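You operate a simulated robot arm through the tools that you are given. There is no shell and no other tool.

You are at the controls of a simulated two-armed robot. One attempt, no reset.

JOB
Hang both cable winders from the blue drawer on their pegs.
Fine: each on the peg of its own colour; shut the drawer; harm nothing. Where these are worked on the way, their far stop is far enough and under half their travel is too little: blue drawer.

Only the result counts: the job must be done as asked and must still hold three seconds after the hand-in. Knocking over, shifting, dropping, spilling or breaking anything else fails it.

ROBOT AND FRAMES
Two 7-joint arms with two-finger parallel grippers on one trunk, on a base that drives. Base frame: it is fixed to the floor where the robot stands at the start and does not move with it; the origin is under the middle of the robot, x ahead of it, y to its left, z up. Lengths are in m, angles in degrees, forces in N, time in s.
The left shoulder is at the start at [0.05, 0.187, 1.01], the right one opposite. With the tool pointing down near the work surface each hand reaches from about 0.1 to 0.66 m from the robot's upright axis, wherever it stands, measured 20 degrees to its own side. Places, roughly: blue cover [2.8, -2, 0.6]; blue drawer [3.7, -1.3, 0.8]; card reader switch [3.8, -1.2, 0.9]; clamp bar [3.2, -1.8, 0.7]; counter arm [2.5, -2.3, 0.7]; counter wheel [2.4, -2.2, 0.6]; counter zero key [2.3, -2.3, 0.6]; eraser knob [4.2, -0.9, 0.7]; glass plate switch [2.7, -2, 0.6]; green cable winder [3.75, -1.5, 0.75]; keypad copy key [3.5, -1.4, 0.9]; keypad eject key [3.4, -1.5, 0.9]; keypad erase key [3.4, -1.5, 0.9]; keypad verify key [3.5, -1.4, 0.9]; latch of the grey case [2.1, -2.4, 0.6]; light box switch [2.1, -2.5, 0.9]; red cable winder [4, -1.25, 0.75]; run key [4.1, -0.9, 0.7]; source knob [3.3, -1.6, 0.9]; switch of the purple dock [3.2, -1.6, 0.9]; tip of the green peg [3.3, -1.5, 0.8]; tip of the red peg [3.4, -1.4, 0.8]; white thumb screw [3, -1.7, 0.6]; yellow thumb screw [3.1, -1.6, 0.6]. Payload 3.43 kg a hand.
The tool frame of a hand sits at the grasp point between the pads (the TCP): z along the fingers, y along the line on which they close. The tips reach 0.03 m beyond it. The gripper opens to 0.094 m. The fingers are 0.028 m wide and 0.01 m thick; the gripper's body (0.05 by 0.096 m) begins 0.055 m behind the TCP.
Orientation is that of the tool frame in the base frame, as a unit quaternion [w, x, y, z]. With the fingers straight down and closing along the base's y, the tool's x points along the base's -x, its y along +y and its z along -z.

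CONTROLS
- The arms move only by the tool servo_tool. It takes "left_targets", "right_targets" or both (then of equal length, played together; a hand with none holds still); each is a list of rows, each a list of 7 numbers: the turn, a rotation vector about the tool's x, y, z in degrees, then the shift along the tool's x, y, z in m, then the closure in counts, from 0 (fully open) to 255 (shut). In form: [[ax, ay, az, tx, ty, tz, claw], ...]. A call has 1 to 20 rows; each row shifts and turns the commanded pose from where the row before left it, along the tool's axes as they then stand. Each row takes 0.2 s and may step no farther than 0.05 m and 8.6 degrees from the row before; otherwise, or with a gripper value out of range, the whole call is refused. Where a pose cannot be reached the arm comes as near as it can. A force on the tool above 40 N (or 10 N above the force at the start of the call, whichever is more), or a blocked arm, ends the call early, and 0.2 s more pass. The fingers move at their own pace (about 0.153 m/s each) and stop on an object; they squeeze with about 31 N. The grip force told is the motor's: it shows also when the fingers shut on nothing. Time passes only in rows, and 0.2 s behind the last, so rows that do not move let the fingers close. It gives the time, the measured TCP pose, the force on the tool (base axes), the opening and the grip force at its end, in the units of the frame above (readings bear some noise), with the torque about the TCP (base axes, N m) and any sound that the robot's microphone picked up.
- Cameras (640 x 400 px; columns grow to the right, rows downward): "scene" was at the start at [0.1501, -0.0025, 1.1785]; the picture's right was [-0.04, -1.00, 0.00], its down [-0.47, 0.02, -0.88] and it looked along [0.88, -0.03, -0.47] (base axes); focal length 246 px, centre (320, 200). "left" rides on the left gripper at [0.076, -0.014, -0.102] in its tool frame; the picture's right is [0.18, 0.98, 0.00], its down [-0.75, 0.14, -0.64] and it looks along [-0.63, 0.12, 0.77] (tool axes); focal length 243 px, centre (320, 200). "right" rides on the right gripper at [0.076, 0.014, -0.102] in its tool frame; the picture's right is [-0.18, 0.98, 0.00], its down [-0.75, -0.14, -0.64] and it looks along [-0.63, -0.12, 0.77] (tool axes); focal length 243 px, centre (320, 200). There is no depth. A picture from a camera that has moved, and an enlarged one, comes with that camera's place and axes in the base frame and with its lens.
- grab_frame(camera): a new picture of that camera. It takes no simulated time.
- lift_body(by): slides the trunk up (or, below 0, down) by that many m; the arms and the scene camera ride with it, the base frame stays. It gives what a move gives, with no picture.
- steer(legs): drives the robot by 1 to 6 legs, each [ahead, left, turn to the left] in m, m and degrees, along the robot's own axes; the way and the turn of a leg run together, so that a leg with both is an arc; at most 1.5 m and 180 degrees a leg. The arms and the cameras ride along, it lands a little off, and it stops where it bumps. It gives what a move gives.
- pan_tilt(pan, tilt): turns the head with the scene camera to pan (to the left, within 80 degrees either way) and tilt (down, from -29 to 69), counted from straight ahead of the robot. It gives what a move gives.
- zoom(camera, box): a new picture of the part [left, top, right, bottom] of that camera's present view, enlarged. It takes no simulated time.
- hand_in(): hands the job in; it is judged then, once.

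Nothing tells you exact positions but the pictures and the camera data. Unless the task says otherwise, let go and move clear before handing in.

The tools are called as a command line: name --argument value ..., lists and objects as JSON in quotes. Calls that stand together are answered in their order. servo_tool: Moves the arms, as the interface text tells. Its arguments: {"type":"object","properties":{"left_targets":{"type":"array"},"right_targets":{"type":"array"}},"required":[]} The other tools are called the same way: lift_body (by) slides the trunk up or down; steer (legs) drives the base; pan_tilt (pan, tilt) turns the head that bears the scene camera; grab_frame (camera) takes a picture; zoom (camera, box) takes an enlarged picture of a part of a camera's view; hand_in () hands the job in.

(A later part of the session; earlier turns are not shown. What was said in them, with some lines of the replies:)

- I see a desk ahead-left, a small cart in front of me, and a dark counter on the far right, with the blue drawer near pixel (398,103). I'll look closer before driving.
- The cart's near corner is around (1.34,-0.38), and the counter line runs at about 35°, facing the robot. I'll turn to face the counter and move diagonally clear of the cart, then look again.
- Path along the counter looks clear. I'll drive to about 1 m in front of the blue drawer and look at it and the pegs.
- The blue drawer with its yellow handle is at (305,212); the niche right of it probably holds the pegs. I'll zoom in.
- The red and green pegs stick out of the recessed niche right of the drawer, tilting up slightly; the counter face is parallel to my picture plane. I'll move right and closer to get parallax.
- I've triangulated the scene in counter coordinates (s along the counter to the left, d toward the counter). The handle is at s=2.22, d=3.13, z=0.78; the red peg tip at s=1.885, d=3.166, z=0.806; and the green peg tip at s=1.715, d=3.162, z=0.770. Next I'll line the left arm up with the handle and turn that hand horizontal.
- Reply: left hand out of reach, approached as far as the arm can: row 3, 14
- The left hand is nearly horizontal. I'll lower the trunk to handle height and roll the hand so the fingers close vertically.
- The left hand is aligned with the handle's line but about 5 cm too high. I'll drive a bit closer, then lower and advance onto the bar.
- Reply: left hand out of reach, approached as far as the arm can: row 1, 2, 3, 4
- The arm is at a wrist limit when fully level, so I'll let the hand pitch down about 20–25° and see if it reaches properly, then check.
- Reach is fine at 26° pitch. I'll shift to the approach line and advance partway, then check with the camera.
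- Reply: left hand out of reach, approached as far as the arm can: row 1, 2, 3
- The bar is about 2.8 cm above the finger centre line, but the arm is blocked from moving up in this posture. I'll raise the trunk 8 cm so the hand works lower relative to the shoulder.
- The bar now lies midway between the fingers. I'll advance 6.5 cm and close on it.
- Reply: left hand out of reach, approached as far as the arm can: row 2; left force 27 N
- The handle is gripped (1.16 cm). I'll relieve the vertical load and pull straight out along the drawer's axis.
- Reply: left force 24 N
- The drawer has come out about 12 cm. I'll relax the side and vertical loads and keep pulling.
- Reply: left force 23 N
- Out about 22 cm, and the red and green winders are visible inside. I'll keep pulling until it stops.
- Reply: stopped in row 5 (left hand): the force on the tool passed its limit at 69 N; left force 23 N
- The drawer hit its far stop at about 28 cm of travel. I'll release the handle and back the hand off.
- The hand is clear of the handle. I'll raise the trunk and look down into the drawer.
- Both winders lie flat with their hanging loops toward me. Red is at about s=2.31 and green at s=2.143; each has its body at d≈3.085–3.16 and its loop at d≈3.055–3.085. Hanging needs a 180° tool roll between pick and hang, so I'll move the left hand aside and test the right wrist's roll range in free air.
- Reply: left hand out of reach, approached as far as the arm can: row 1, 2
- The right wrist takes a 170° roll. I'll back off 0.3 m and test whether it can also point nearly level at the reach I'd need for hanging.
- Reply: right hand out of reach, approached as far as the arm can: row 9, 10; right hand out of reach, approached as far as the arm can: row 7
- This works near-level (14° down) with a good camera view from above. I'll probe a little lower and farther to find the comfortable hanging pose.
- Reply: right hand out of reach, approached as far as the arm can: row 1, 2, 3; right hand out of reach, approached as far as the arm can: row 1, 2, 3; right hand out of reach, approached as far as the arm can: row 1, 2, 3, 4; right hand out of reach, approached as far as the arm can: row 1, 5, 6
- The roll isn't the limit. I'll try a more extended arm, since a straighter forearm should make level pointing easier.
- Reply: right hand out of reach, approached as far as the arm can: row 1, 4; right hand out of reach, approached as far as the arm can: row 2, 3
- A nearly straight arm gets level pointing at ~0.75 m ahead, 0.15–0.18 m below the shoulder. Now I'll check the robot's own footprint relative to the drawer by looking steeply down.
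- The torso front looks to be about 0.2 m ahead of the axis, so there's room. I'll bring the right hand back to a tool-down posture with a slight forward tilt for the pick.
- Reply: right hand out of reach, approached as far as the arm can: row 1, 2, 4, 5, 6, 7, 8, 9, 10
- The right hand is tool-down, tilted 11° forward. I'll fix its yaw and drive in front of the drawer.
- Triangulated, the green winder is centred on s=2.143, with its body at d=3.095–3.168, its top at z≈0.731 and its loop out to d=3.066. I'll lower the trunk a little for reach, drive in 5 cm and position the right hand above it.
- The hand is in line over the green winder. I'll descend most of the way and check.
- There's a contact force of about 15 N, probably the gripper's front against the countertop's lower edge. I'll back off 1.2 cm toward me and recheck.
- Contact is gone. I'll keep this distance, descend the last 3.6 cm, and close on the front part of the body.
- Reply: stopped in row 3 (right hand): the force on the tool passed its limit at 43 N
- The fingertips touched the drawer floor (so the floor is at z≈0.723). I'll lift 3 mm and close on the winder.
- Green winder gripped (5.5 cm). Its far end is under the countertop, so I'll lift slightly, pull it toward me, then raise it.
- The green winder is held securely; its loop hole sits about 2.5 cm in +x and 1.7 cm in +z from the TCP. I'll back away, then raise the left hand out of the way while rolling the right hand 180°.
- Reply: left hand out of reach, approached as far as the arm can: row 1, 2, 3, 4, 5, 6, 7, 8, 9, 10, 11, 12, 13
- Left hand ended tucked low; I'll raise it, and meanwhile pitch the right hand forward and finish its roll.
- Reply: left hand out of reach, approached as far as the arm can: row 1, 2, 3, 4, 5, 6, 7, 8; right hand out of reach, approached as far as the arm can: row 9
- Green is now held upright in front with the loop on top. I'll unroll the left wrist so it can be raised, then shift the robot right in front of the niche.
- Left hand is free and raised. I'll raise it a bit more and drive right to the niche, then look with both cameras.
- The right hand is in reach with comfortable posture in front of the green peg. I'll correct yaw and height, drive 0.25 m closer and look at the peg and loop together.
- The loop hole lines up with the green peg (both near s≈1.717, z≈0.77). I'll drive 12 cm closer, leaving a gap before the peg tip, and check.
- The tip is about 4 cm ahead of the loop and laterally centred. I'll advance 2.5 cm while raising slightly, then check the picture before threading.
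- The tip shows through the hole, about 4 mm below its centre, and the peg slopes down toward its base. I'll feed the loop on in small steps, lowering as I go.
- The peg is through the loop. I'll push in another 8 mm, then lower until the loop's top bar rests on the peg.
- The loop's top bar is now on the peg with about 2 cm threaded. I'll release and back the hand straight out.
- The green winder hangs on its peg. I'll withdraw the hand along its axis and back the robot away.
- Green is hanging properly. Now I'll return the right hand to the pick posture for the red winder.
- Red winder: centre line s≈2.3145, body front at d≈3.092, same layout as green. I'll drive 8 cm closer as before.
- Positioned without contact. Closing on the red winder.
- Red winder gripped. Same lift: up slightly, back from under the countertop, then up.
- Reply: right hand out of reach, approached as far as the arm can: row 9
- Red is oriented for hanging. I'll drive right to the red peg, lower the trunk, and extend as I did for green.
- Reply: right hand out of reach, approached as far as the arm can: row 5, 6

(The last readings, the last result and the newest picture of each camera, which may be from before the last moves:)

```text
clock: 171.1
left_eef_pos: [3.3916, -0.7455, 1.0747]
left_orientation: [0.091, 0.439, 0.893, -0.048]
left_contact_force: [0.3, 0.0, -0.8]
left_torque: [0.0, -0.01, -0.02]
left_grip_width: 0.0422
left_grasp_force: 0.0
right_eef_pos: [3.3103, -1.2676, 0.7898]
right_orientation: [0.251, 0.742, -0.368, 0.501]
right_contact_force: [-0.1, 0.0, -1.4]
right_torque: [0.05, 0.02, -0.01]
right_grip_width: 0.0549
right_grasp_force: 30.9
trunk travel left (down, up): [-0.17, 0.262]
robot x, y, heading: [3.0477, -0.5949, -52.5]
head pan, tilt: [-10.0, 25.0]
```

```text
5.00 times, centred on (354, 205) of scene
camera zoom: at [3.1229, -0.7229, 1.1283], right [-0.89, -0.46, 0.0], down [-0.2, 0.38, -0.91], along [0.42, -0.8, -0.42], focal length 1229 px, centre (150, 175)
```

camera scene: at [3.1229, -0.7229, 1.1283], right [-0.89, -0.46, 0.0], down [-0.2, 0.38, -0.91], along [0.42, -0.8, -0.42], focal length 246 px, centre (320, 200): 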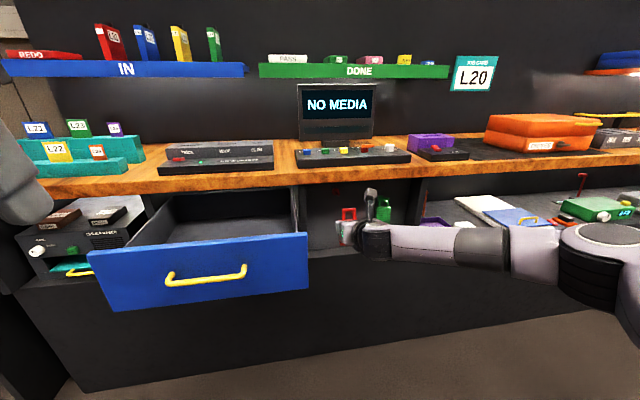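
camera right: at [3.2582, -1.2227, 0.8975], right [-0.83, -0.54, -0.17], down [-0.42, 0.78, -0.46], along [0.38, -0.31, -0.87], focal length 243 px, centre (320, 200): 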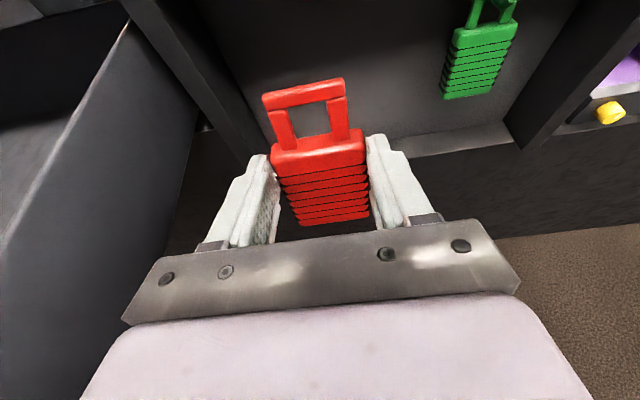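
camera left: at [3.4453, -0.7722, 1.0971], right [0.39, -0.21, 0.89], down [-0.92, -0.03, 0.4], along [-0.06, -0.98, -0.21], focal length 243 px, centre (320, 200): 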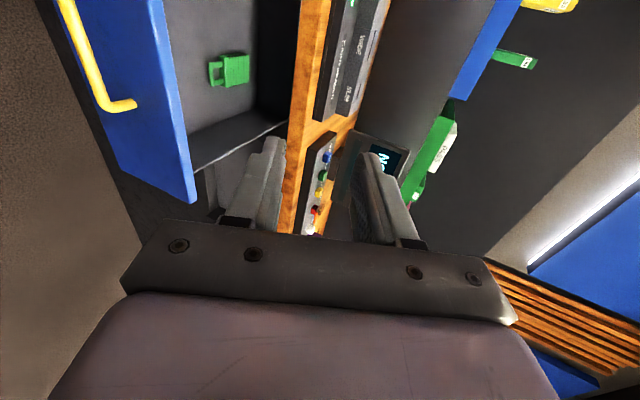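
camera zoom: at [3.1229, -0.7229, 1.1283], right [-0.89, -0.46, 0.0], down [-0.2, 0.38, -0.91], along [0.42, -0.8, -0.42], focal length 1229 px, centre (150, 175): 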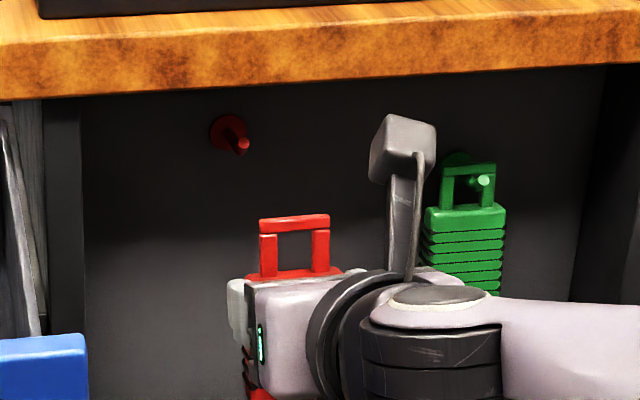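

The tip is at (1.885, 3.166, 0.808), and the hole is about 5 mm lower and 2.5 mm to the left. I'll correct that and drive 10 cm closer.

servo_tool --right_targets '[[0, 0, 0, 0.0046, 0.0025, -0.0019, 255], [0, 0, 0, 0, 0, 0, 255]]'

steer --legs '[[0.1, 0, 0]]'

zoom --camera "right" --box '[240, 40, 400, 140]'

zoom --camera "scene" --box '[310, 180, 390, 230]'

```text
clock: 171.7
left_eef_pos: [3.3906, -0.7456, 1.0747]
left_orientation: [0.092, 0.438, 0.893, -0.048]
left_contact_force: [0.0, 0.8, 0.1]
left_torque: [-0.02, 0.02, 0.01]
left_grip_width: 0.0424
left_grasp_force: 0.0
right_eef_pos: [3.3077, -1.2701, 0.7954]
right_orientation: [0.252, 0.742, -0.369, 0.5]
right_contact_force: [1.4, 0.1, 0.0]
right_torque: [-0.02, 0.0, 0.0]
right_grip_width: 0.0547
right_grasp_force: 31.1
trunk travel left (down, up): [-0.17, 0.262]
robot x, y, heading: [3.0457, -0.5944, -52.3]
head pan, tilt: [-10.0, 25.0]
```

```text
clock: 172.9
left_eef_pos: [3.4514, -0.8249, 1.0743]
left_orientation: [0.092, 0.439, 0.892, -0.049]
left_contact_force: [-0.3, 0.1, 0.2]
left_torque: [0.01, 0.02, 0.02]
left_grip_width: 0.0424
left_grasp_force: 0.0
right_eef_pos: [3.3687, -1.3482, 0.7946]
right_orientation: [0.251, 0.742, -0.368, 0.501]
right_contact_force: [0.0, -0.1, -0.6]
right_torque: [0.01, 0.02, 0.04]
right_grip_width: 0.0551
right_grasp_force: 31.3
trunk travel left (down, up): [-0.17, 0.262]
robot x, y, heading: [3.1038, -0.6735, -52.5]
head pan, tilt: [-10.0, 25.0]
```

```text
4.00 times, centred on (320, 90) of right
camera zoom: at [3.3169, -1.3037, 0.9028], right [-0.83, -0.54, -0.17], down [-0.42, 0.78, -0.46], along [0.38, -0.31, -0.87], focal length 970 px, centre (320, 640)
```

zoom: 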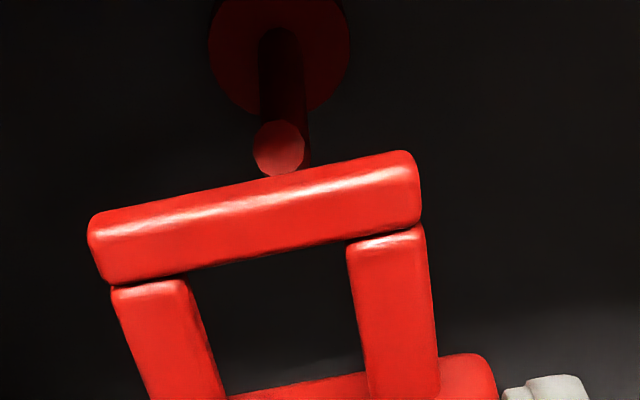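

```text
8.00 times, centred on (350, 205) of scene
camera zoom: at [3.1841, -0.8022, 1.1283], right [-0.89, -0.46, 0.0], down [-0.2, 0.37, -0.91], along [0.42, -0.8, -0.42], focal length 1966 px, centre (80, 160)
```

zoom: 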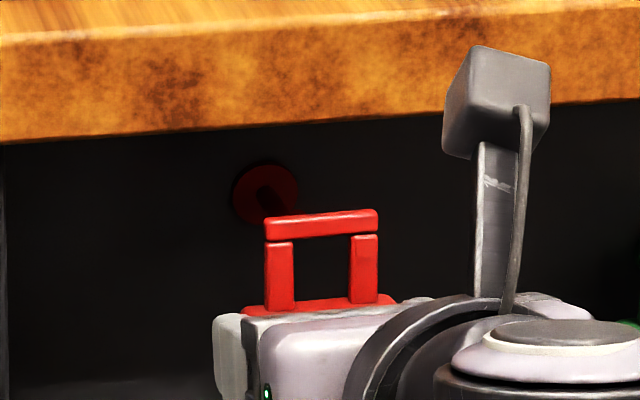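

The hole is now level with the red tip and about 3 cm short of it. I'll advance 4 cm in small steps with slight lowering, then check.

servo_tool --right_targets '[[0, 0, 0, 0.0056, 0, 0.0139, 255], [0, 0, 0, 0.0056, 0, 0.0139, 255], [0, 0, 0, 0, 0, 0, 255]]'

zoom --camera "right" --box '[240, 40, 400, 140]'

zoom --camera "scene" --box '[310, 180, 390, 230]'

```text
clock: 173.7
left_eef_pos: [3.4504, -0.8245, 1.074]
left_orientation: [0.092, 0.438, 0.893, -0.048]
left_contact_force: [-0.4, 0.0, 0.1]
left_torque: [-0.02, -0.03, 0.04]
left_grip_width: 0.0424
left_grasp_force: 0.1
right_eef_pos: [3.388, -1.3739, 0.7944]
right_orientation: [0.251, 0.742, -0.368, 0.5]
right_contact_force: [0.8, 0.1, -0.5]
right_torque: [0.01, -0.01, -0.04]
right_grip_width: 0.0552
right_grasp_force: 30.5
trunk travel left (down, up): [-0.17, 0.262]
robot x, y, heading: [3.104, -0.6767, -52.4]
head pan, tilt: [-10.0, 25.0]
```

```text
4.00 times, centred on (320, 90) of right
camera zoom: at [3.3354, -1.3288, 0.9024], right [-0.83, -0.54, -0.17], down [-0.42, 0.78, -0.46], along [0.38, -0.31, -0.87], focal length 970 px, centre (320, 640)
```

zoom: 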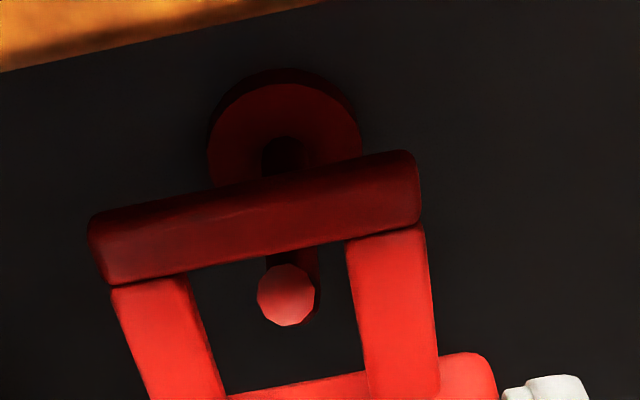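

```text
8.00 times, centred on (350, 205) of scene
camera zoom: at [3.184, -0.8021, 1.1284], right [-0.89, -0.46, 0.0], down [-0.2, 0.37, -0.91], along [0.42, -0.8, -0.42], focal length 1966 px, centre (80, 160)
```

zoom: 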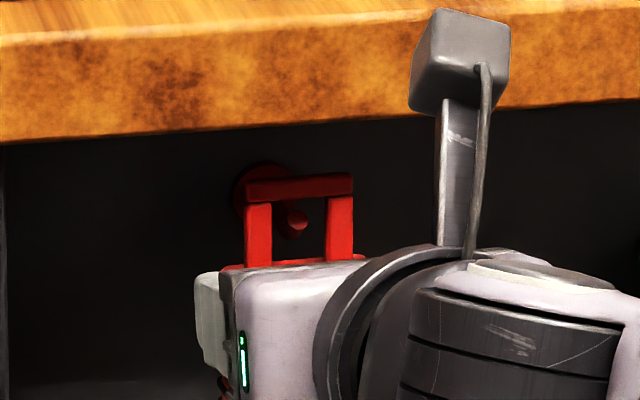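

The red tip is at the loop plane, near the middle of the hole. I'll thread it about 2 cm, lowering along the slope until the top bar rests on the peg.

servo_tool --right_targets '[[0, 0, 0, 0.0013, 0, 0.0113, 255], [0, 0, 0, 0.0013, 0, 0.0113, 255], [0, 0, 0, 0, 0, 0, 255]]'

zoom --camera "right" --box '[240, 60, 400, 160]'

zoom --camera "scene" --box '[310, 180, 390, 230]'

```text
clock: 174.5
left_eef_pos: [3.4525, -0.8239, 1.0754]
left_orientation: [0.092, 0.439, 0.892, -0.048]
left_contact_force: [-0.5, 0.7, 1.1]
left_torque: [-0.01, 0.01, 0.01]
left_grip_width: 0.0424
left_grasp_force: 0.1
right_eef_pos: [3.3998, -1.3903, 0.787]
right_orientation: [0.252, 0.742, -0.369, 0.501]
right_contact_force: [0.7, 1.0, -0.3]
right_torque: [0.01, -0.01, 0.02]
right_grip_width: 0.0551
right_grasp_force: 30.8
trunk travel left (down, up): [-0.17, 0.262]
robot x, y, heading: [3.105, -0.6735, -52.6]
head pan, tilt: [-10.0, 25.0]
```

```text
4.00 times, centred on (320, 110) of right
camera zoom: at [3.3474, -1.3457, 0.8962], right [-0.83, -0.54, -0.17], down [-0.42, 0.78, -0.46], along [0.38, -0.31, -0.87], focal length 970 px, centre (320, 560)
```

zoom: 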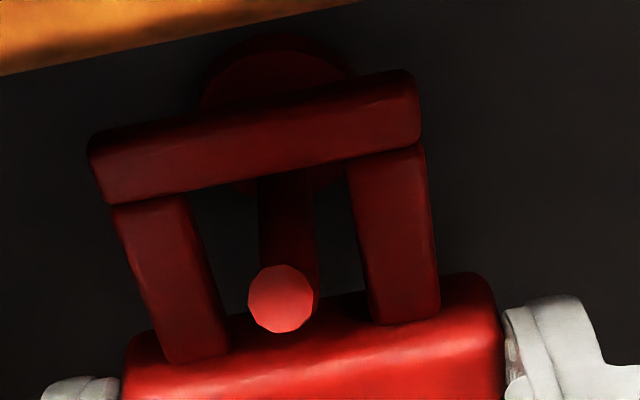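

```text
8.00 times, centred on (350, 205) of scene
camera zoom: at [3.184, -0.8021, 1.1284], right [-0.89, -0.46, 0.0], down [-0.2, 0.37, -0.91], along [0.42, -0.8, -0.42], focal length 1966 px, centre (80, 160)
```

zoom: 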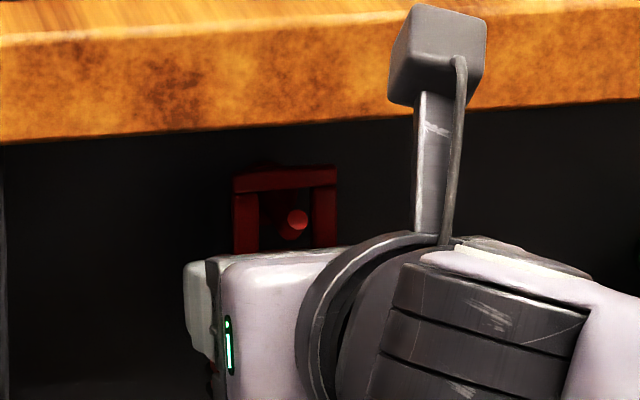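

Threaded about 2.3 cm. Now lowering until the bar touches the peg.

servo_tool --right_targets '[[0, 0, 0, -0.0028, 0, 0.0011, 255], [0, 0, 0, -0.0028, 0, 0.0011, 255], [0, 0, 0, 0, 0, 0, 255]]'

zoom --camera "right" --box '[240, 60, 400, 160]'

zoom --camera "scene" --box '[310, 180, 390, 230]'

```text
clock: 175.3
left_eef_pos: [3.4509, -0.8255, 1.0745]
left_orientation: [0.092, 0.439, 0.893, -0.047]
left_contact_force: [-0.8, 1.2, -0.1]
left_torque: [0.0, -0.01, 0.03]
left_grip_width: 0.0423
left_grasp_force: 0.1
right_eef_pos: [3.3995, -1.3892, 0.783]
right_orientation: [0.251, 0.743, -0.368, 0.501]
right_contact_force: [-0.2, 0.8, -1.3]
right_torque: [0.0, 0.02, -0.01]
right_grip_width: 0.055
right_grasp_force: 31.4
trunk travel left (down, up): [-0.17, 0.262]
robot x, y, heading: [3.1066, -0.6728, -52.1]
head pan, tilt: [-10.0, 25.0]
```

```text
4.00 times, centred on (320, 110) of right
camera zoom: at [3.3478, -1.3449, 0.8908], right [-0.83, -0.54, -0.17], down [-0.42, 0.78, -0.46], along [0.38, -0.31, -0.87], focal length 970 px, centre (320, 560)
```

zoom: 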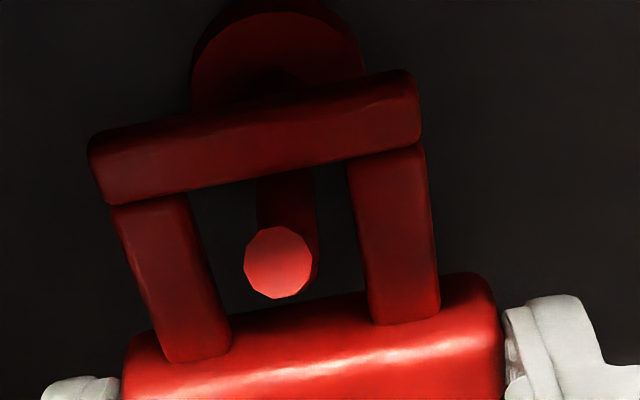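

```text
8.00 times, centred on (350, 205) of scene
camera zoom: at [3.184, -0.8021, 1.1284], right [-0.89, -0.46, 0.0], down [-0.2, 0.37, -0.91], along [0.42, -0.8, -0.42], focal length 1966 px, centre (80, 160)
```

zoom: 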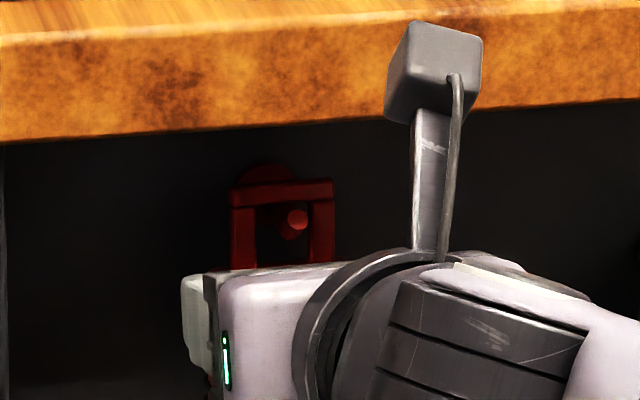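

servo_tool --right_targets '[[0, 0, 0, -0.0023, 0, 0.0009, 255], [0, 0, 0, 0, 0, 0, 255]]'

```text
clock: 175.9
left_eef_pos: [3.452, -0.8245, 1.0741]
left_orientation: [0.092, 0.439, 0.893, -0.047]
left_contact_force: [-0.5, 0.9, 0.6]
left_torque: [-0.01, -0.01, 0.02]
left_grip_width: 0.0425
left_grasp_force: 0.1
right_eef_pos: [3.4001, -1.3906, 0.7805]
right_orientation: [0.252, 0.741, -0.368, 0.502]
right_contact_force: [0.1, 0.1, -0.1]
right_torque: [0.02, 0.0, -0.02]
right_grip_width: 0.0552
right_grasp_force: 30.9
trunk travel left (down, up): [-0.17, 0.262]
robot x, y, heading: [3.1013, -0.6741, -52.5]
head pan, tilt: [-10.0, 25.0]
```

servo_tool --right_targets '[[0, 0, 0, -0.002, 0, 0.0008, 255], [0, 0, 0, 0, 0, 0, 255]]'

zoom --camera "right" --box '[240, 60, 400, 160]'

```text
clock: 176.5
left_eef_pos: [3.4525, -0.824, 1.074]
left_orientation: [0.092, 0.439, 0.893, -0.048]
left_contact_force: [-0.3, -0.3, -0.4]
left_torque: [0.01, 0.02, 0.01]
left_grip_width: 0.0426
left_grasp_force: 0.1
right_eef_pos: [3.3998, -1.3895, 0.7785]
right_orientation: [0.251, 0.742, -0.368, 0.501]
right_contact_force: [-0.1, -0.7, 3.3]
right_torque: [-0.05, -0.05, 0.0]
right_grip_width: 0.0549
right_grasp_force: 31.0
trunk travel left (down, up): [-0.17, 0.262]
robot x, y, heading: [3.1047, -0.6719, -52.1]
head pan, tilt: [-10.0, 25.0]
```

```text
4.00 times, centred on (320, 110) of right
camera zoom: at [3.3474, -1.3451, 0.8871], right [-0.83, -0.54, -0.17], down [-0.42, 0.78, -0.46], along [0.38, -0.31, -0.87], focal length 970 px, centre (320, 560)
```

zoom: 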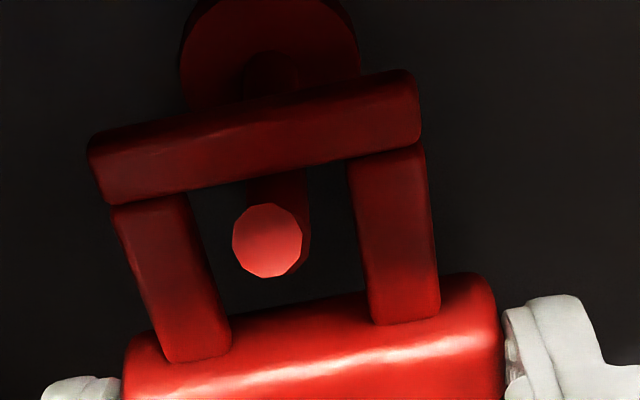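

The bar is now resting on the peg (light upward force of ~4 N). Releasing and checking.

servo_tool --right_targets '[[0, 0, 0, 0, 0, 0, 80], [0, 0, 0, 0, 0, 0, 40], [0, 0, 0, 0, 0, 0, 0], [0, 0, 0, 0, 0, 0, 0]]'

grab_frame --camera "right"

```text
clock: 177.5
left_eef_pos: [3.4518, -0.8252, 1.0746]
left_orientation: [0.092, 0.439, 0.893, -0.048]
left_contact_force: [-0.3, 0.3, -0.6]
left_torque: [0.01, 0.0, 0.01]
left_grip_width: 0.0424
left_grasp_force: 0.1
right_eef_pos: [3.3994, -1.3894, 0.7773]
right_orientation: [0.251, 0.743, -0.368, 0.5]
right_contact_force: [0.6, 0.6, 0.4]
right_torque: [0.01, -0.02, -0.03]
right_grip_width: 0.0942
right_grasp_force: 0.1
trunk travel left (down, up): [-0.17, 0.262]
robot x, y, heading: [3.1059, -0.6722, -52.3]
head pan, tilt: [-10.0, 25.0]
```

```text
taken
camera right: at [3.3476, -1.345, 0.8862], right [-0.83, -0.54, -0.17], down [-0.42, 0.78, -0.46], along [0.38, -0.31, -0.87], focal length 243 px, centre (320, 200)
```

right: 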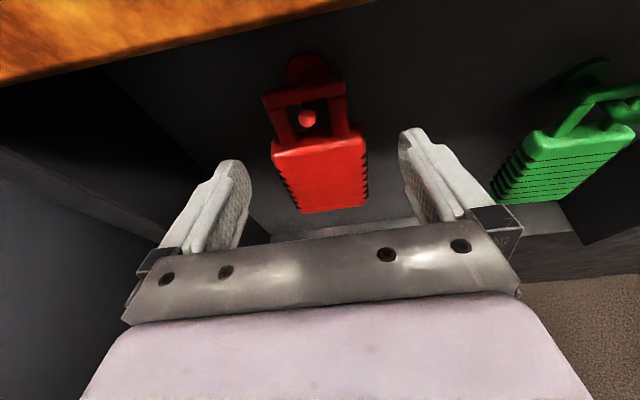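

Red hangs on its peg. Withdrawing the hand and backing away.

servo_tool --right_targets '[[0, 0, 0, 0, 0, -0.02, 0], [0, 0, 0, 0, 0, -0.03, 0], [0, 0, 0, 0, 0, -0.03, 0]]'

steer --legs '[[-0.35, 0, 0]]'

grab_frame --camera "scene"

zoom --camera "scene" --box '[270, 140, 430, 240]'

```text
clock: 178.3
left_eef_pos: [3.4515, -0.8252, 1.075]
left_orientation: [0.091, 0.439, 0.893, -0.049]
left_contact_force: [-0.1, 0.0, -1.1]
left_torque: [-0.01, 0.02, 0.01]
left_grip_width: 0.0424
left_grasp_force: 0.0
right_eef_pos: [3.3544, -1.3306, 0.8064]
right_orientation: [0.251, 0.742, -0.368, 0.501]
right_contact_force: [-0.3, -0.1, 0.4]
right_torque: [0.0, 0.02, 0.01]
right_grip_width: 0.0937
right_grasp_force: 0.0
trunk travel left (down, up): [-0.17, 0.262]
robot x, y, heading: [3.1069, -0.6724, -52.6]
head pan, tilt: [-10.0, 25.0]
```

```text
clock: 180.6
left_eef_pos: [3.2315, -0.5393, 1.0749]
left_orientation: [0.09, 0.44, 0.892, -0.048]
left_contact_force: [0.1, 0.8, -0.1]
left_torque: [0.04, -0.01, 0.02]
left_grip_width: 0.0425
left_grasp_force: 0.1
right_eef_pos: [3.1343, -1.0443, 0.808]
right_orientation: [0.252, 0.742, -0.369, 0.5]
right_contact_force: [1.0, 0.2, -0.1]
right_torque: [0.0, -0.02, -0.03]
right_grip_width: 0.0937
right_grasp_force: 0.1
trunk travel left (down, up): [-0.17, 0.262]
robot x, y, heading: [2.8843, -0.3886, -52.6]
head pan, tilt: [-10.0, 25.0]
```

```text
taken
camera scene: at [2.9634, -0.5158, 1.1284], right [-0.89, -0.46, 0.0], down [-0.2, 0.37, -0.91], along [0.42, -0.8, -0.42], focal length 246 px, centre (320, 200)
```

scene: 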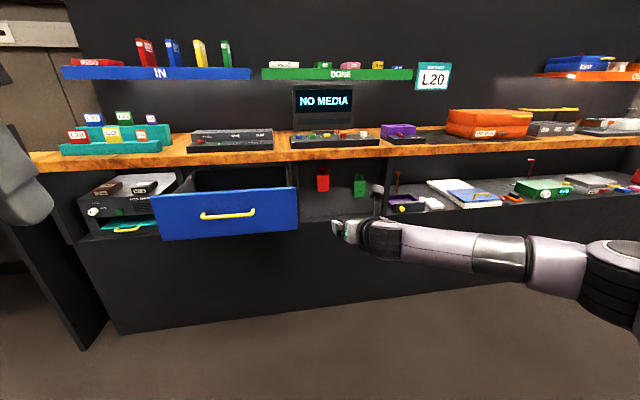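

```text
4.00 times, centred on (350, 190) of scene
camera zoom: at [2.9634, -0.5158, 1.1284], right [-0.89, -0.46, 0.0], down [-0.2, 0.37, -0.91], along [0.42, -0.8, -0.42], focal length 983 px, centre (200, 240)
```

zoom: 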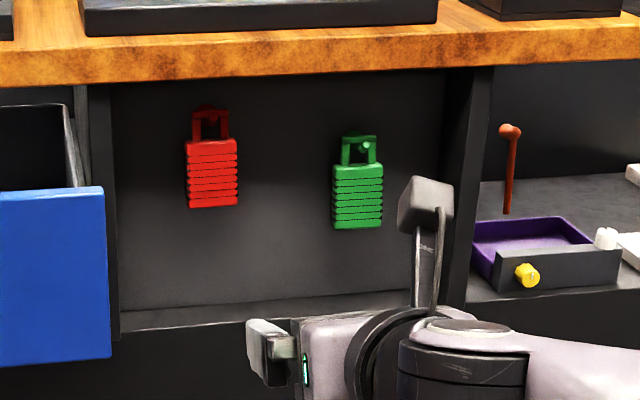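

Both winders hang on their own-coloured pegs. To shut the drawer, I'll close the right gripper, raise it to z≈0.83 (above the handle), move left to the drawer's centre and push the front.

servo_tool --right_targets '[[0, 0, 0, 0.012, 0, -0.005, 255], [0, 0, 0, 0.012, 0, -0.005, 255], [0, 0, 0, 0, 0, 0, 255]]'

steer --legs '[[0, 0.345, 0]]'

pan_tilt --pan -10 --tilt 35

grab_frame --camera "scene"

grab_frame --camera "right"

```text
clock: 181.4
left_eef_pos: [3.2312, -0.5384, 1.0751]
left_orientation: [0.092, 0.439, 0.893, -0.048]
left_contact_force: [0.4, 0.1, -0.2]
left_torque: [0.03, 0.0, 0.01]
left_grip_width: 0.0422
left_grasp_force: 0.2
right_eef_pos: [3.1333, -1.0451, 0.8323]
right_orientation: [0.252, 0.742, -0.369, 0.501]
right_contact_force: [0.2, -0.1, -1.1]
right_torque: [-0.01, 0.04, -0.01]
right_grip_width: 0.0
right_grasp_force: 30.8
trunk travel left (down, up): [-0.17, 0.262]
robot x, y, heading: [2.8864, -0.3888, -52.4]
head pan, tilt: [-10.0, 25.0]
```

```text
clock: 185.0
left_eef_pos: [3.5033, -0.3274, 1.0744]
left_orientation: [0.093, 0.438, 0.893, -0.048]
left_contact_force: [0.5, 0.2, 0.5]
left_torque: [0.01, -0.02, 0.02]
left_grip_width: 0.0422
left_grasp_force: 0.2
right_eef_pos: [3.4082, -0.8342, 0.8337]
right_orientation: [0.251, 0.742, -0.368, 0.501]
right_contact_force: [-0.4, 0.7, -0.1]
right_torque: [0.03, 0.03, -0.01]
right_grip_width: 0.0001
right_grasp_force: 31.1
trunk travel left (down, up): [-0.17, 0.262]
robot x, y, heading: [3.1549, -0.1772, -52.2]
head pan, tilt: [-10.0, 25.0]
```

```text
clock: 185.7
left_eef_pos: [3.5037, -0.3272, 1.0742]
left_orientation: [0.092, 0.438, 0.893, -0.048]
left_contact_force: [0.6, 0.0, -0.3]
left_torque: [-0.02, -0.01, 0.02]
left_grip_width: 0.0425
left_grasp_force: 0.0
right_eef_pos: [3.4075, -0.8324, 0.8333]
right_orientation: [0.251, 0.743, -0.368, 0.501]
right_contact_force: [0.3, -0.3, 0.8]
right_torque: [0.01, 0.04, -0.01]
right_grip_width: 0.0
right_grasp_force: 31.8
trunk travel left (down, up): [-0.17, 0.262]
robot x, y, heading: [3.1562, -0.1743, -52.2]
head pan, tilt: [-10.0, 35.0]
```

```text
taken
camera scene: at [3.2339, -0.3022, 1.1127], right [-0.88, -0.47, 0.0], down [-0.27, 0.51, -0.82], along [0.38, -0.73, -0.57], focal length 246 px, centre (320, 200)
```

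scene: 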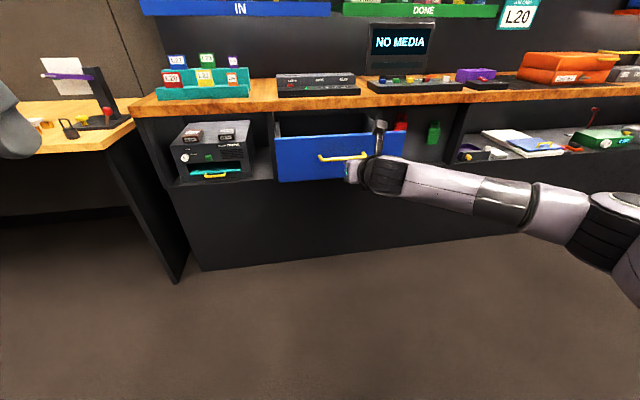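

```text
taken
camera right: at [3.3563, -0.7887, 0.9413], right [-0.83, -0.54, -0.17], down [-0.42, 0.78, -0.46], along [0.38, -0.31, -0.87], focal length 243 px, centre (320, 200)
```

right: 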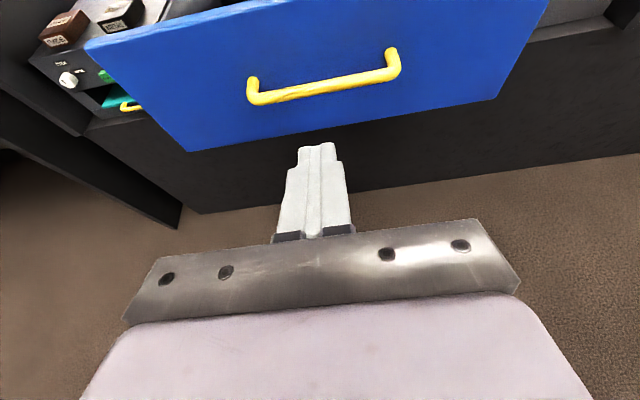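

The closed fingertips are centred on the drawer front, above the handle. I'll drive up to touch it, then push.

servo_tool --right_targets '[[0, 0, 0, -0.0056, 0, 0.0022, 255], [0, 0, 0, 0, 0, 0, 255]]'

steer --legs '[[0, 0, -0.8], [0.12, 0, 0]]'

grab_frame --camera "right"

```text
clock: 186.3
left_eef_pos: [3.5035, -0.3281, 1.0742]
left_orientation: [0.092, 0.438, 0.893, -0.049]
left_contact_force: [0.4, 0.3, -0.2]
left_torque: [-0.01, 0.02, 0.0]
left_grip_width: 0.0423
left_grasp_force: 0.0
right_eef_pos: [3.4094, -0.834, 0.828]
right_orientation: [0.25, 0.743, -0.366, 0.501]
right_contact_force: [-0.5, -0.9, -1.1]
right_torque: [-0.03, 0.0, -0.03]
right_grip_width: 0.0
right_grasp_force: 31.2
trunk travel left (down, up): [-0.17, 0.262]
robot x, y, heading: [3.1565, -0.1804, -52.3]
head pan, tilt: [-10.0, 35.0]
```

```text
clock: 187.8
left_eef_pos: [3.5714, -0.4272, 1.074]
left_orientation: [0.092, 0.444, 0.89, -0.049]
left_contact_force: [-0.4, 0.2, 0.1]
left_torque: [-0.04, -0.03, -0.03]
left_grip_width: 0.0425
left_grasp_force: 0.0
right_eef_pos: [3.4692, -0.9311, 0.8292]
right_orientation: [0.255, 0.74, -0.374, 0.498]
right_contact_force: [-0.1, -1.3, -1.0]
right_torque: [-0.03, 0.03, 0.02]
right_grip_width: 0.0
right_grasp_force: 30.8
trunk travel left (down, up): [-0.17, 0.262]
robot x, y, heading: [3.2261, -0.2758, -53.1]
head pan, tilt: [-10.0, 35.0]
```

```text
taken
camera right: at [3.4172, -0.8858, 0.9355], right [-0.83, -0.53, -0.17], down [-0.41, 0.79, -0.46], along [0.37, -0.32, -0.87], focal length 243 px, centre (320, 200)
```

right: 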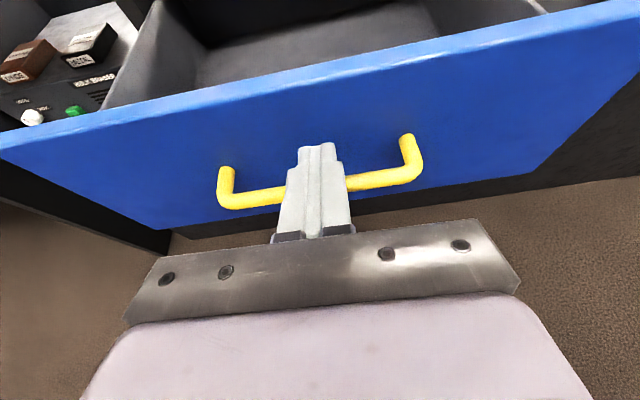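

steer --legs '[[0.1, 0, 0]]'

grab_frame --camera "right"

grab_frame --camera "scene"

```text
clock: 189.0
left_eef_pos: [3.63, -0.5065, 1.0745]
left_orientation: [0.092, 0.444, 0.89, -0.049]
left_contact_force: [-0.5, -0.3, 0.4]
left_torque: [0.02, 0.01, -0.03]
left_grip_width: 0.0423
left_grasp_force: 0.0
right_eef_pos: [3.5285, -1.0101, 0.8265]
right_orientation: [0.255, 0.74, -0.373, 0.498]
right_contact_force: [0.5, -0.5, -0.3]
right_torque: [0.01, 0.03, 0.0]
right_grip_width: 0.0
right_grasp_force: 31.6
trunk travel left (down, up): [-0.17, 0.262]
robot x, y, heading: [3.2875, -0.3556, -53.4]
head pan, tilt: [-10.0, 35.0]
```

```text
taken
camera right: at [3.4764, -0.9652, 0.9353], right [-0.83, -0.53, -0.17], down [-0.41, 0.79, -0.46], along [0.37, -0.32, -0.87], focal length 243 px, centre (320, 200)
```

right: 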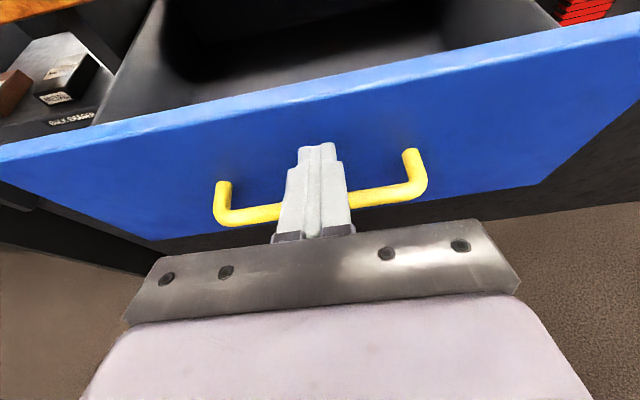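

```text
taken
camera scene: at [3.3617, -0.4763, 1.1126], right [-0.89, -0.45, 0.0], down [-0.26, 0.51, -0.82], along [0.37, -0.73, -0.57], focal length 246 px, centre (320, 200)
```

scene: 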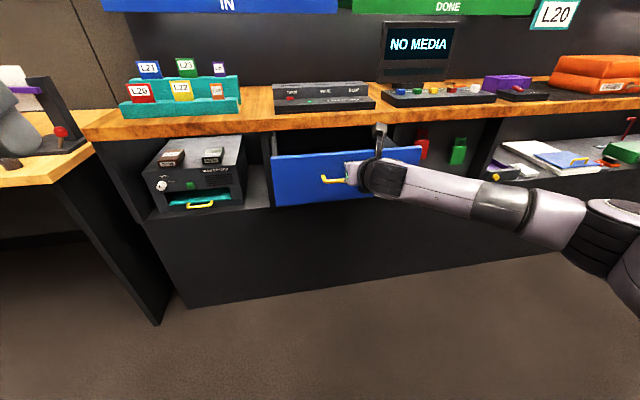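

The drawer is moving in smoothly. Continuing the push.

steer --legs '[[0.15, 0, 0]]'

grab_frame --camera "right"

grab_frame --camera "scene"

```text
clock: 190.4
left_eef_pos: [3.7206, -0.6256, 1.074]
left_orientation: [0.092, 0.444, 0.89, -0.049]
left_contact_force: [0.5, 0.4, 0.0]
left_torque: [-0.01, -0.02, -0.01]
left_grip_width: 0.0423
left_grasp_force: 0.0
right_eef_pos: [3.6176, -1.1297, 0.8263]
right_orientation: [0.254, 0.74, -0.373, 0.499]
right_contact_force: [-1.3, 1.1, -0.9]
right_torque: [0.0, 0.01, 0.04]
right_grip_width: 0.0
right_grasp_force: 31.2
trunk travel left (down, up): [-0.17, 0.262]
robot x, y, heading: [3.379, -0.4709, -53.3]
head pan, tilt: [-10.0, 35.0]
```

```text
taken
camera right: at [3.5672, -1.0845, 0.9351], right [-0.83, -0.53, -0.17], down [-0.41, 0.79, -0.46], along [0.37, -0.32, -0.87], focal length 243 px, centre (320, 200)
```

right: 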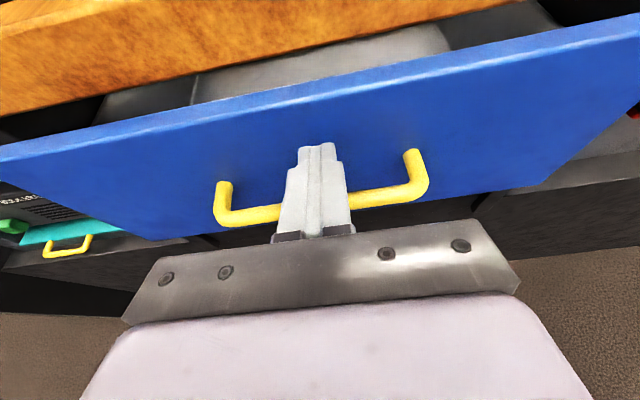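

```text
taken
camera scene: at [3.4518, -0.5958, 1.1126], right [-0.89, -0.45, 0.0], down [-0.26, 0.51, -0.82], along [0.37, -0.73, -0.57], focal length 246 px, centre (320, 200)
```

scene: 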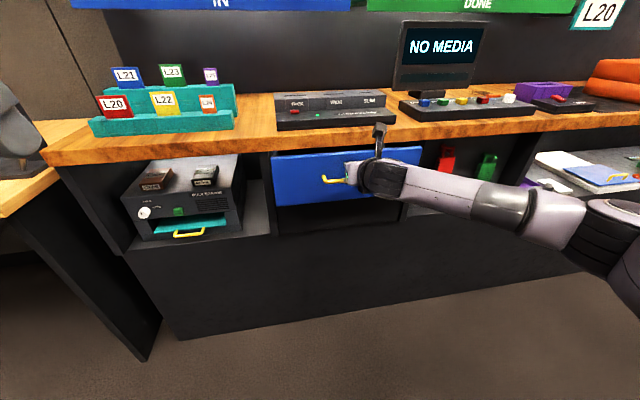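

About 6 cm remain. I'll finish with the arm so the force is monitored.

servo_tool --right_targets '[[0, 0, 0, 0.0045, 0, 0.0111, 255], [0, 0, 0, 0.0045, 0, 0.0111, 255], [0, 0, 0, 0.0045, 0, 0.0111, 255], [0, 0, 0, 0.0045, 0, 0.0111, 255], [0, 0, 0, 0.003, 0, 0.0075, 255], [0, 0, 0, 0, 0, 0, 255]]'

grab_frame --camera "right"

```text
clock: 191.5
left_eef_pos: [3.7171, -0.6224, 1.0761]
left_orientation: [0.093, 0.445, 0.89, -0.05]
left_contact_force: [-0.1, 0.1, -1.8]
left_torque: [0.0, -0.02, 0.0]
left_grip_width: 0.0424
left_grasp_force: 0.1
right_eef_pos: [3.6457, -1.167, 0.8278]
right_orientation: [0.254, 0.741, -0.374, 0.497]
right_contact_force: [-19.6, 20.6, 7.5]
right_torque: [-0.26, -0.17, -0.06]
right_grip_width: 0.0003
right_grasp_force: 30.9
trunk travel left (down, up): [-0.17, 0.262]
robot x, y, heading: [3.376, -0.4728, -53.3]
head pan, tilt: [-10.0, 35.0]
stopped in row 5 (right hand): the force on the tool passed its limit at 55 N (the readings are from after the stop); the commanded pose is now the measured one
```

```text
taken
camera right: at [3.5946, -1.1212, 0.9359], right [-0.83, -0.53, -0.17], down [-0.41, 0.79, -0.46], along [0.37, -0.31, -0.87], focal length 243 px, centre (320, 200)
```

right: 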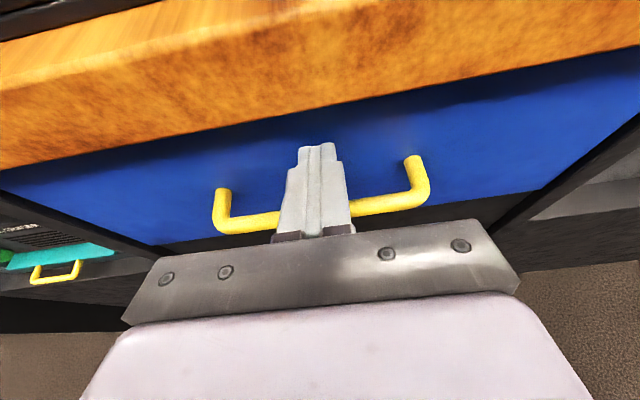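

The push stopped at 55 N, so the drawer is against its closed stop. I'll withdraw and verify it's flush.

servo_tool --right_targets '[[0, 0, 0, -0.0075, 0, -0.0185, 255], [0, 0, 0, -0.0112, 0, -0.0278, 255], [0, 0, 0, -0.0112, 0, -0.0278, 255]]'

steer --legs '[[-0.45, -0.1, 0]]'

pan_tilt --pan 0 --tilt 25

grab_frame --camera "scene"

zoom --camera "scene" --box '[230, 140, 390, 240]'

```text
clock: 192.3
left_eef_pos: [3.7201, -0.6247, 1.075]
left_orientation: [0.092, 0.445, 0.89, -0.049]
left_contact_force: [1.1, -0.4, 0.2]
left_torque: [0.02, -0.02, 0.01]
left_grip_width: 0.0424
left_grasp_force: 0.2
right_eef_pos: [3.6027, -1.104, 0.8259]
right_orientation: [0.254, 0.741, -0.375, 0.496]
right_contact_force: [-0.3, -0.7, -0.7]
right_torque: [-0.01, -0.01, -0.03]
right_grip_width: 0.0
right_grasp_force: 31.4
trunk travel left (down, up): [-0.17, 0.262]
robot x, y, heading: [3.3737, -0.4699, -53.0]
head pan, tilt: [-10.0, 35.0]
```

```text
clock: 195.1
left_eef_pos: [3.3671, -0.3201, 1.0744]
left_orientation: [0.092, 0.442, 0.891, -0.049]
left_contact_force: [-0.7, -0.9, 0.0]
left_torque: [0.01, -0.01, -0.01]
left_grip_width: 0.0425
left_grasp_force: 0.0
right_eef_pos: [3.2534, -0.8008, 0.8246]
right_orientation: [0.252, 0.743, -0.372, 0.496]
right_contact_force: [0.1, 0.2, -0.1]
right_torque: [0.01, -0.01, -0.01]
right_grip_width: 0.0
right_grasp_force: 30.7
trunk travel left (down, up): [-0.17, 0.262]
robot x, y, heading: [3.0236, -0.1675, -52.7]
head pan, tilt: [-10.0, 35.0]
```

```text
clock: 195.8
left_eef_pos: [3.3671, -0.3192, 1.0741]
left_orientation: [0.091, 0.442, 0.891, -0.049]
left_contact_force: [-0.1, 0.4, 0.5]
left_torque: [0.01, 0.03, -0.03]
left_grip_width: 0.0422
left_grasp_force: 0.0
right_eef_pos: [3.2529, -0.7996, 0.8242]
right_orientation: [0.252, 0.743, -0.372, 0.496]
right_contact_force: [0.3, 0.3, 0.1]
right_torque: [0.01, 0.0, -0.01]
right_grip_width: 0.0
right_grasp_force: 30.5
trunk travel left (down, up): [-0.17, 0.262]
robot x, y, heading: [3.021, -0.1679, -53.0]
head pan, tilt: [0.0, 25.0]
```

```text
taken
camera scene: at [3.1136, -0.2868, 1.1283], right [-0.8, -0.6, 0.0], down [-0.26, 0.34, -0.91], along [0.55, -0.72, -0.42], focal length 246 px, centre (320, 200)
```

scene: 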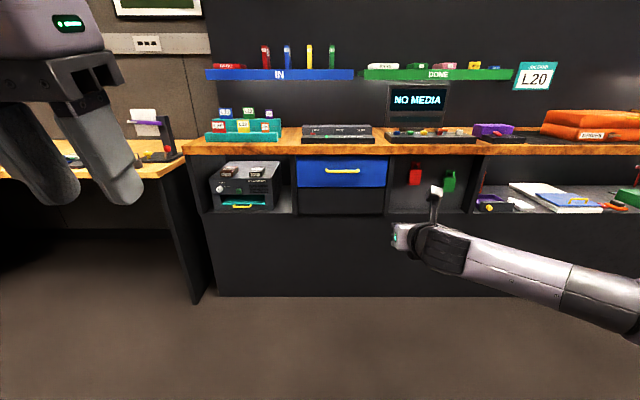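

```text
4.00 times, centred on (310, 190) of scene
camera zoom: at [3.1136, -0.2868, 1.1283], right [-0.8, -0.6, 0.0], down [-0.26, 0.34, -0.91], along [0.55, -0.72, -0.42], focal length 983 px, centre (360, 240)
```

zoom: 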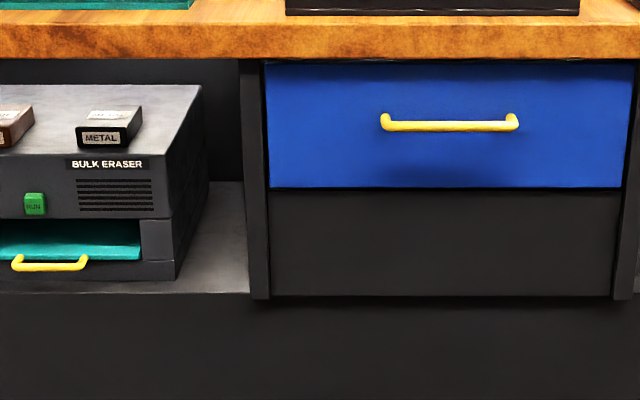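

The drawer is shut (handle back at d≈3.135). A final check on the pegs and the counter items.

zoom --camera "scene" --box '[370, 140, 498, 220]'

zoom --camera "scene" --box '[190, 90, 350, 190]'

```text
5.00 times, centred on (434, 180) of scene
camera zoom: at [3.1136, -0.2868, 1.1283], right [-0.8, -0.6, 0.0], down [-0.26, 0.34, -0.91], along [0.55, -0.72, -0.42], focal length 1229 px, centre (-250, 300)
```

zoom: 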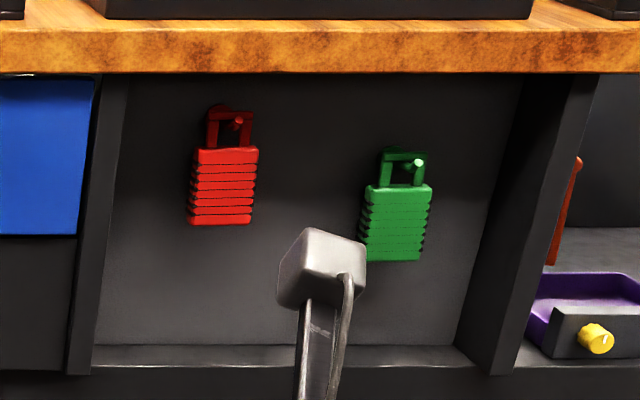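

```text
4.00 times, centred on (270, 140) of scene
camera zoom: at [3.1136, -0.2868, 1.1283], right [-0.8, -0.6, 0.0], down [-0.26, 0.34, -0.91], along [0.55, -0.72, -0.42], focal length 983 px, centre (520, 440)
```

zoom: 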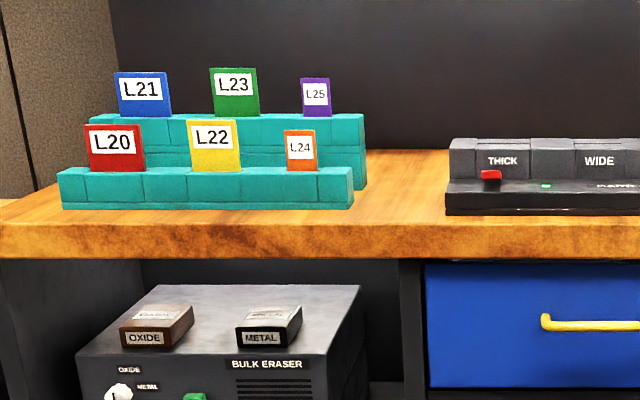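

Red is on the red peg, green is on the green peg, the drawer is shut, everything else is where it was, and the robot is clear. Handing in.

hand_in

```text
The job is handed in.
```

The job is handed in. The red winder hangs on the red peg, the green one hangs on the green peg, and the blue drawer is shut.

- **Drawer:** I opened it to its far stop, about 28 cm of travel. To close it I pushed until it hit the closed stop. In the last pictures it was flush, with the handle back within about 5 mm of where it started.
- **Winders:** Each loop is threaded a little over 2 cm onto its peg. Both stayed put after I let go and backed away.
- **Contact on the way:** While I was reaching for the green winder, the right gripper touched something near the countertop's lower edge at about 15 N, probably the edge itself. Its fingertips also touched the drawer floor at 43 N. I backed off both times and saw no damage or displacement.
- **Surroundings:** In the final pictures, everything on and around that stretch of counter was where it had been. The arms were clear before the hand-in.
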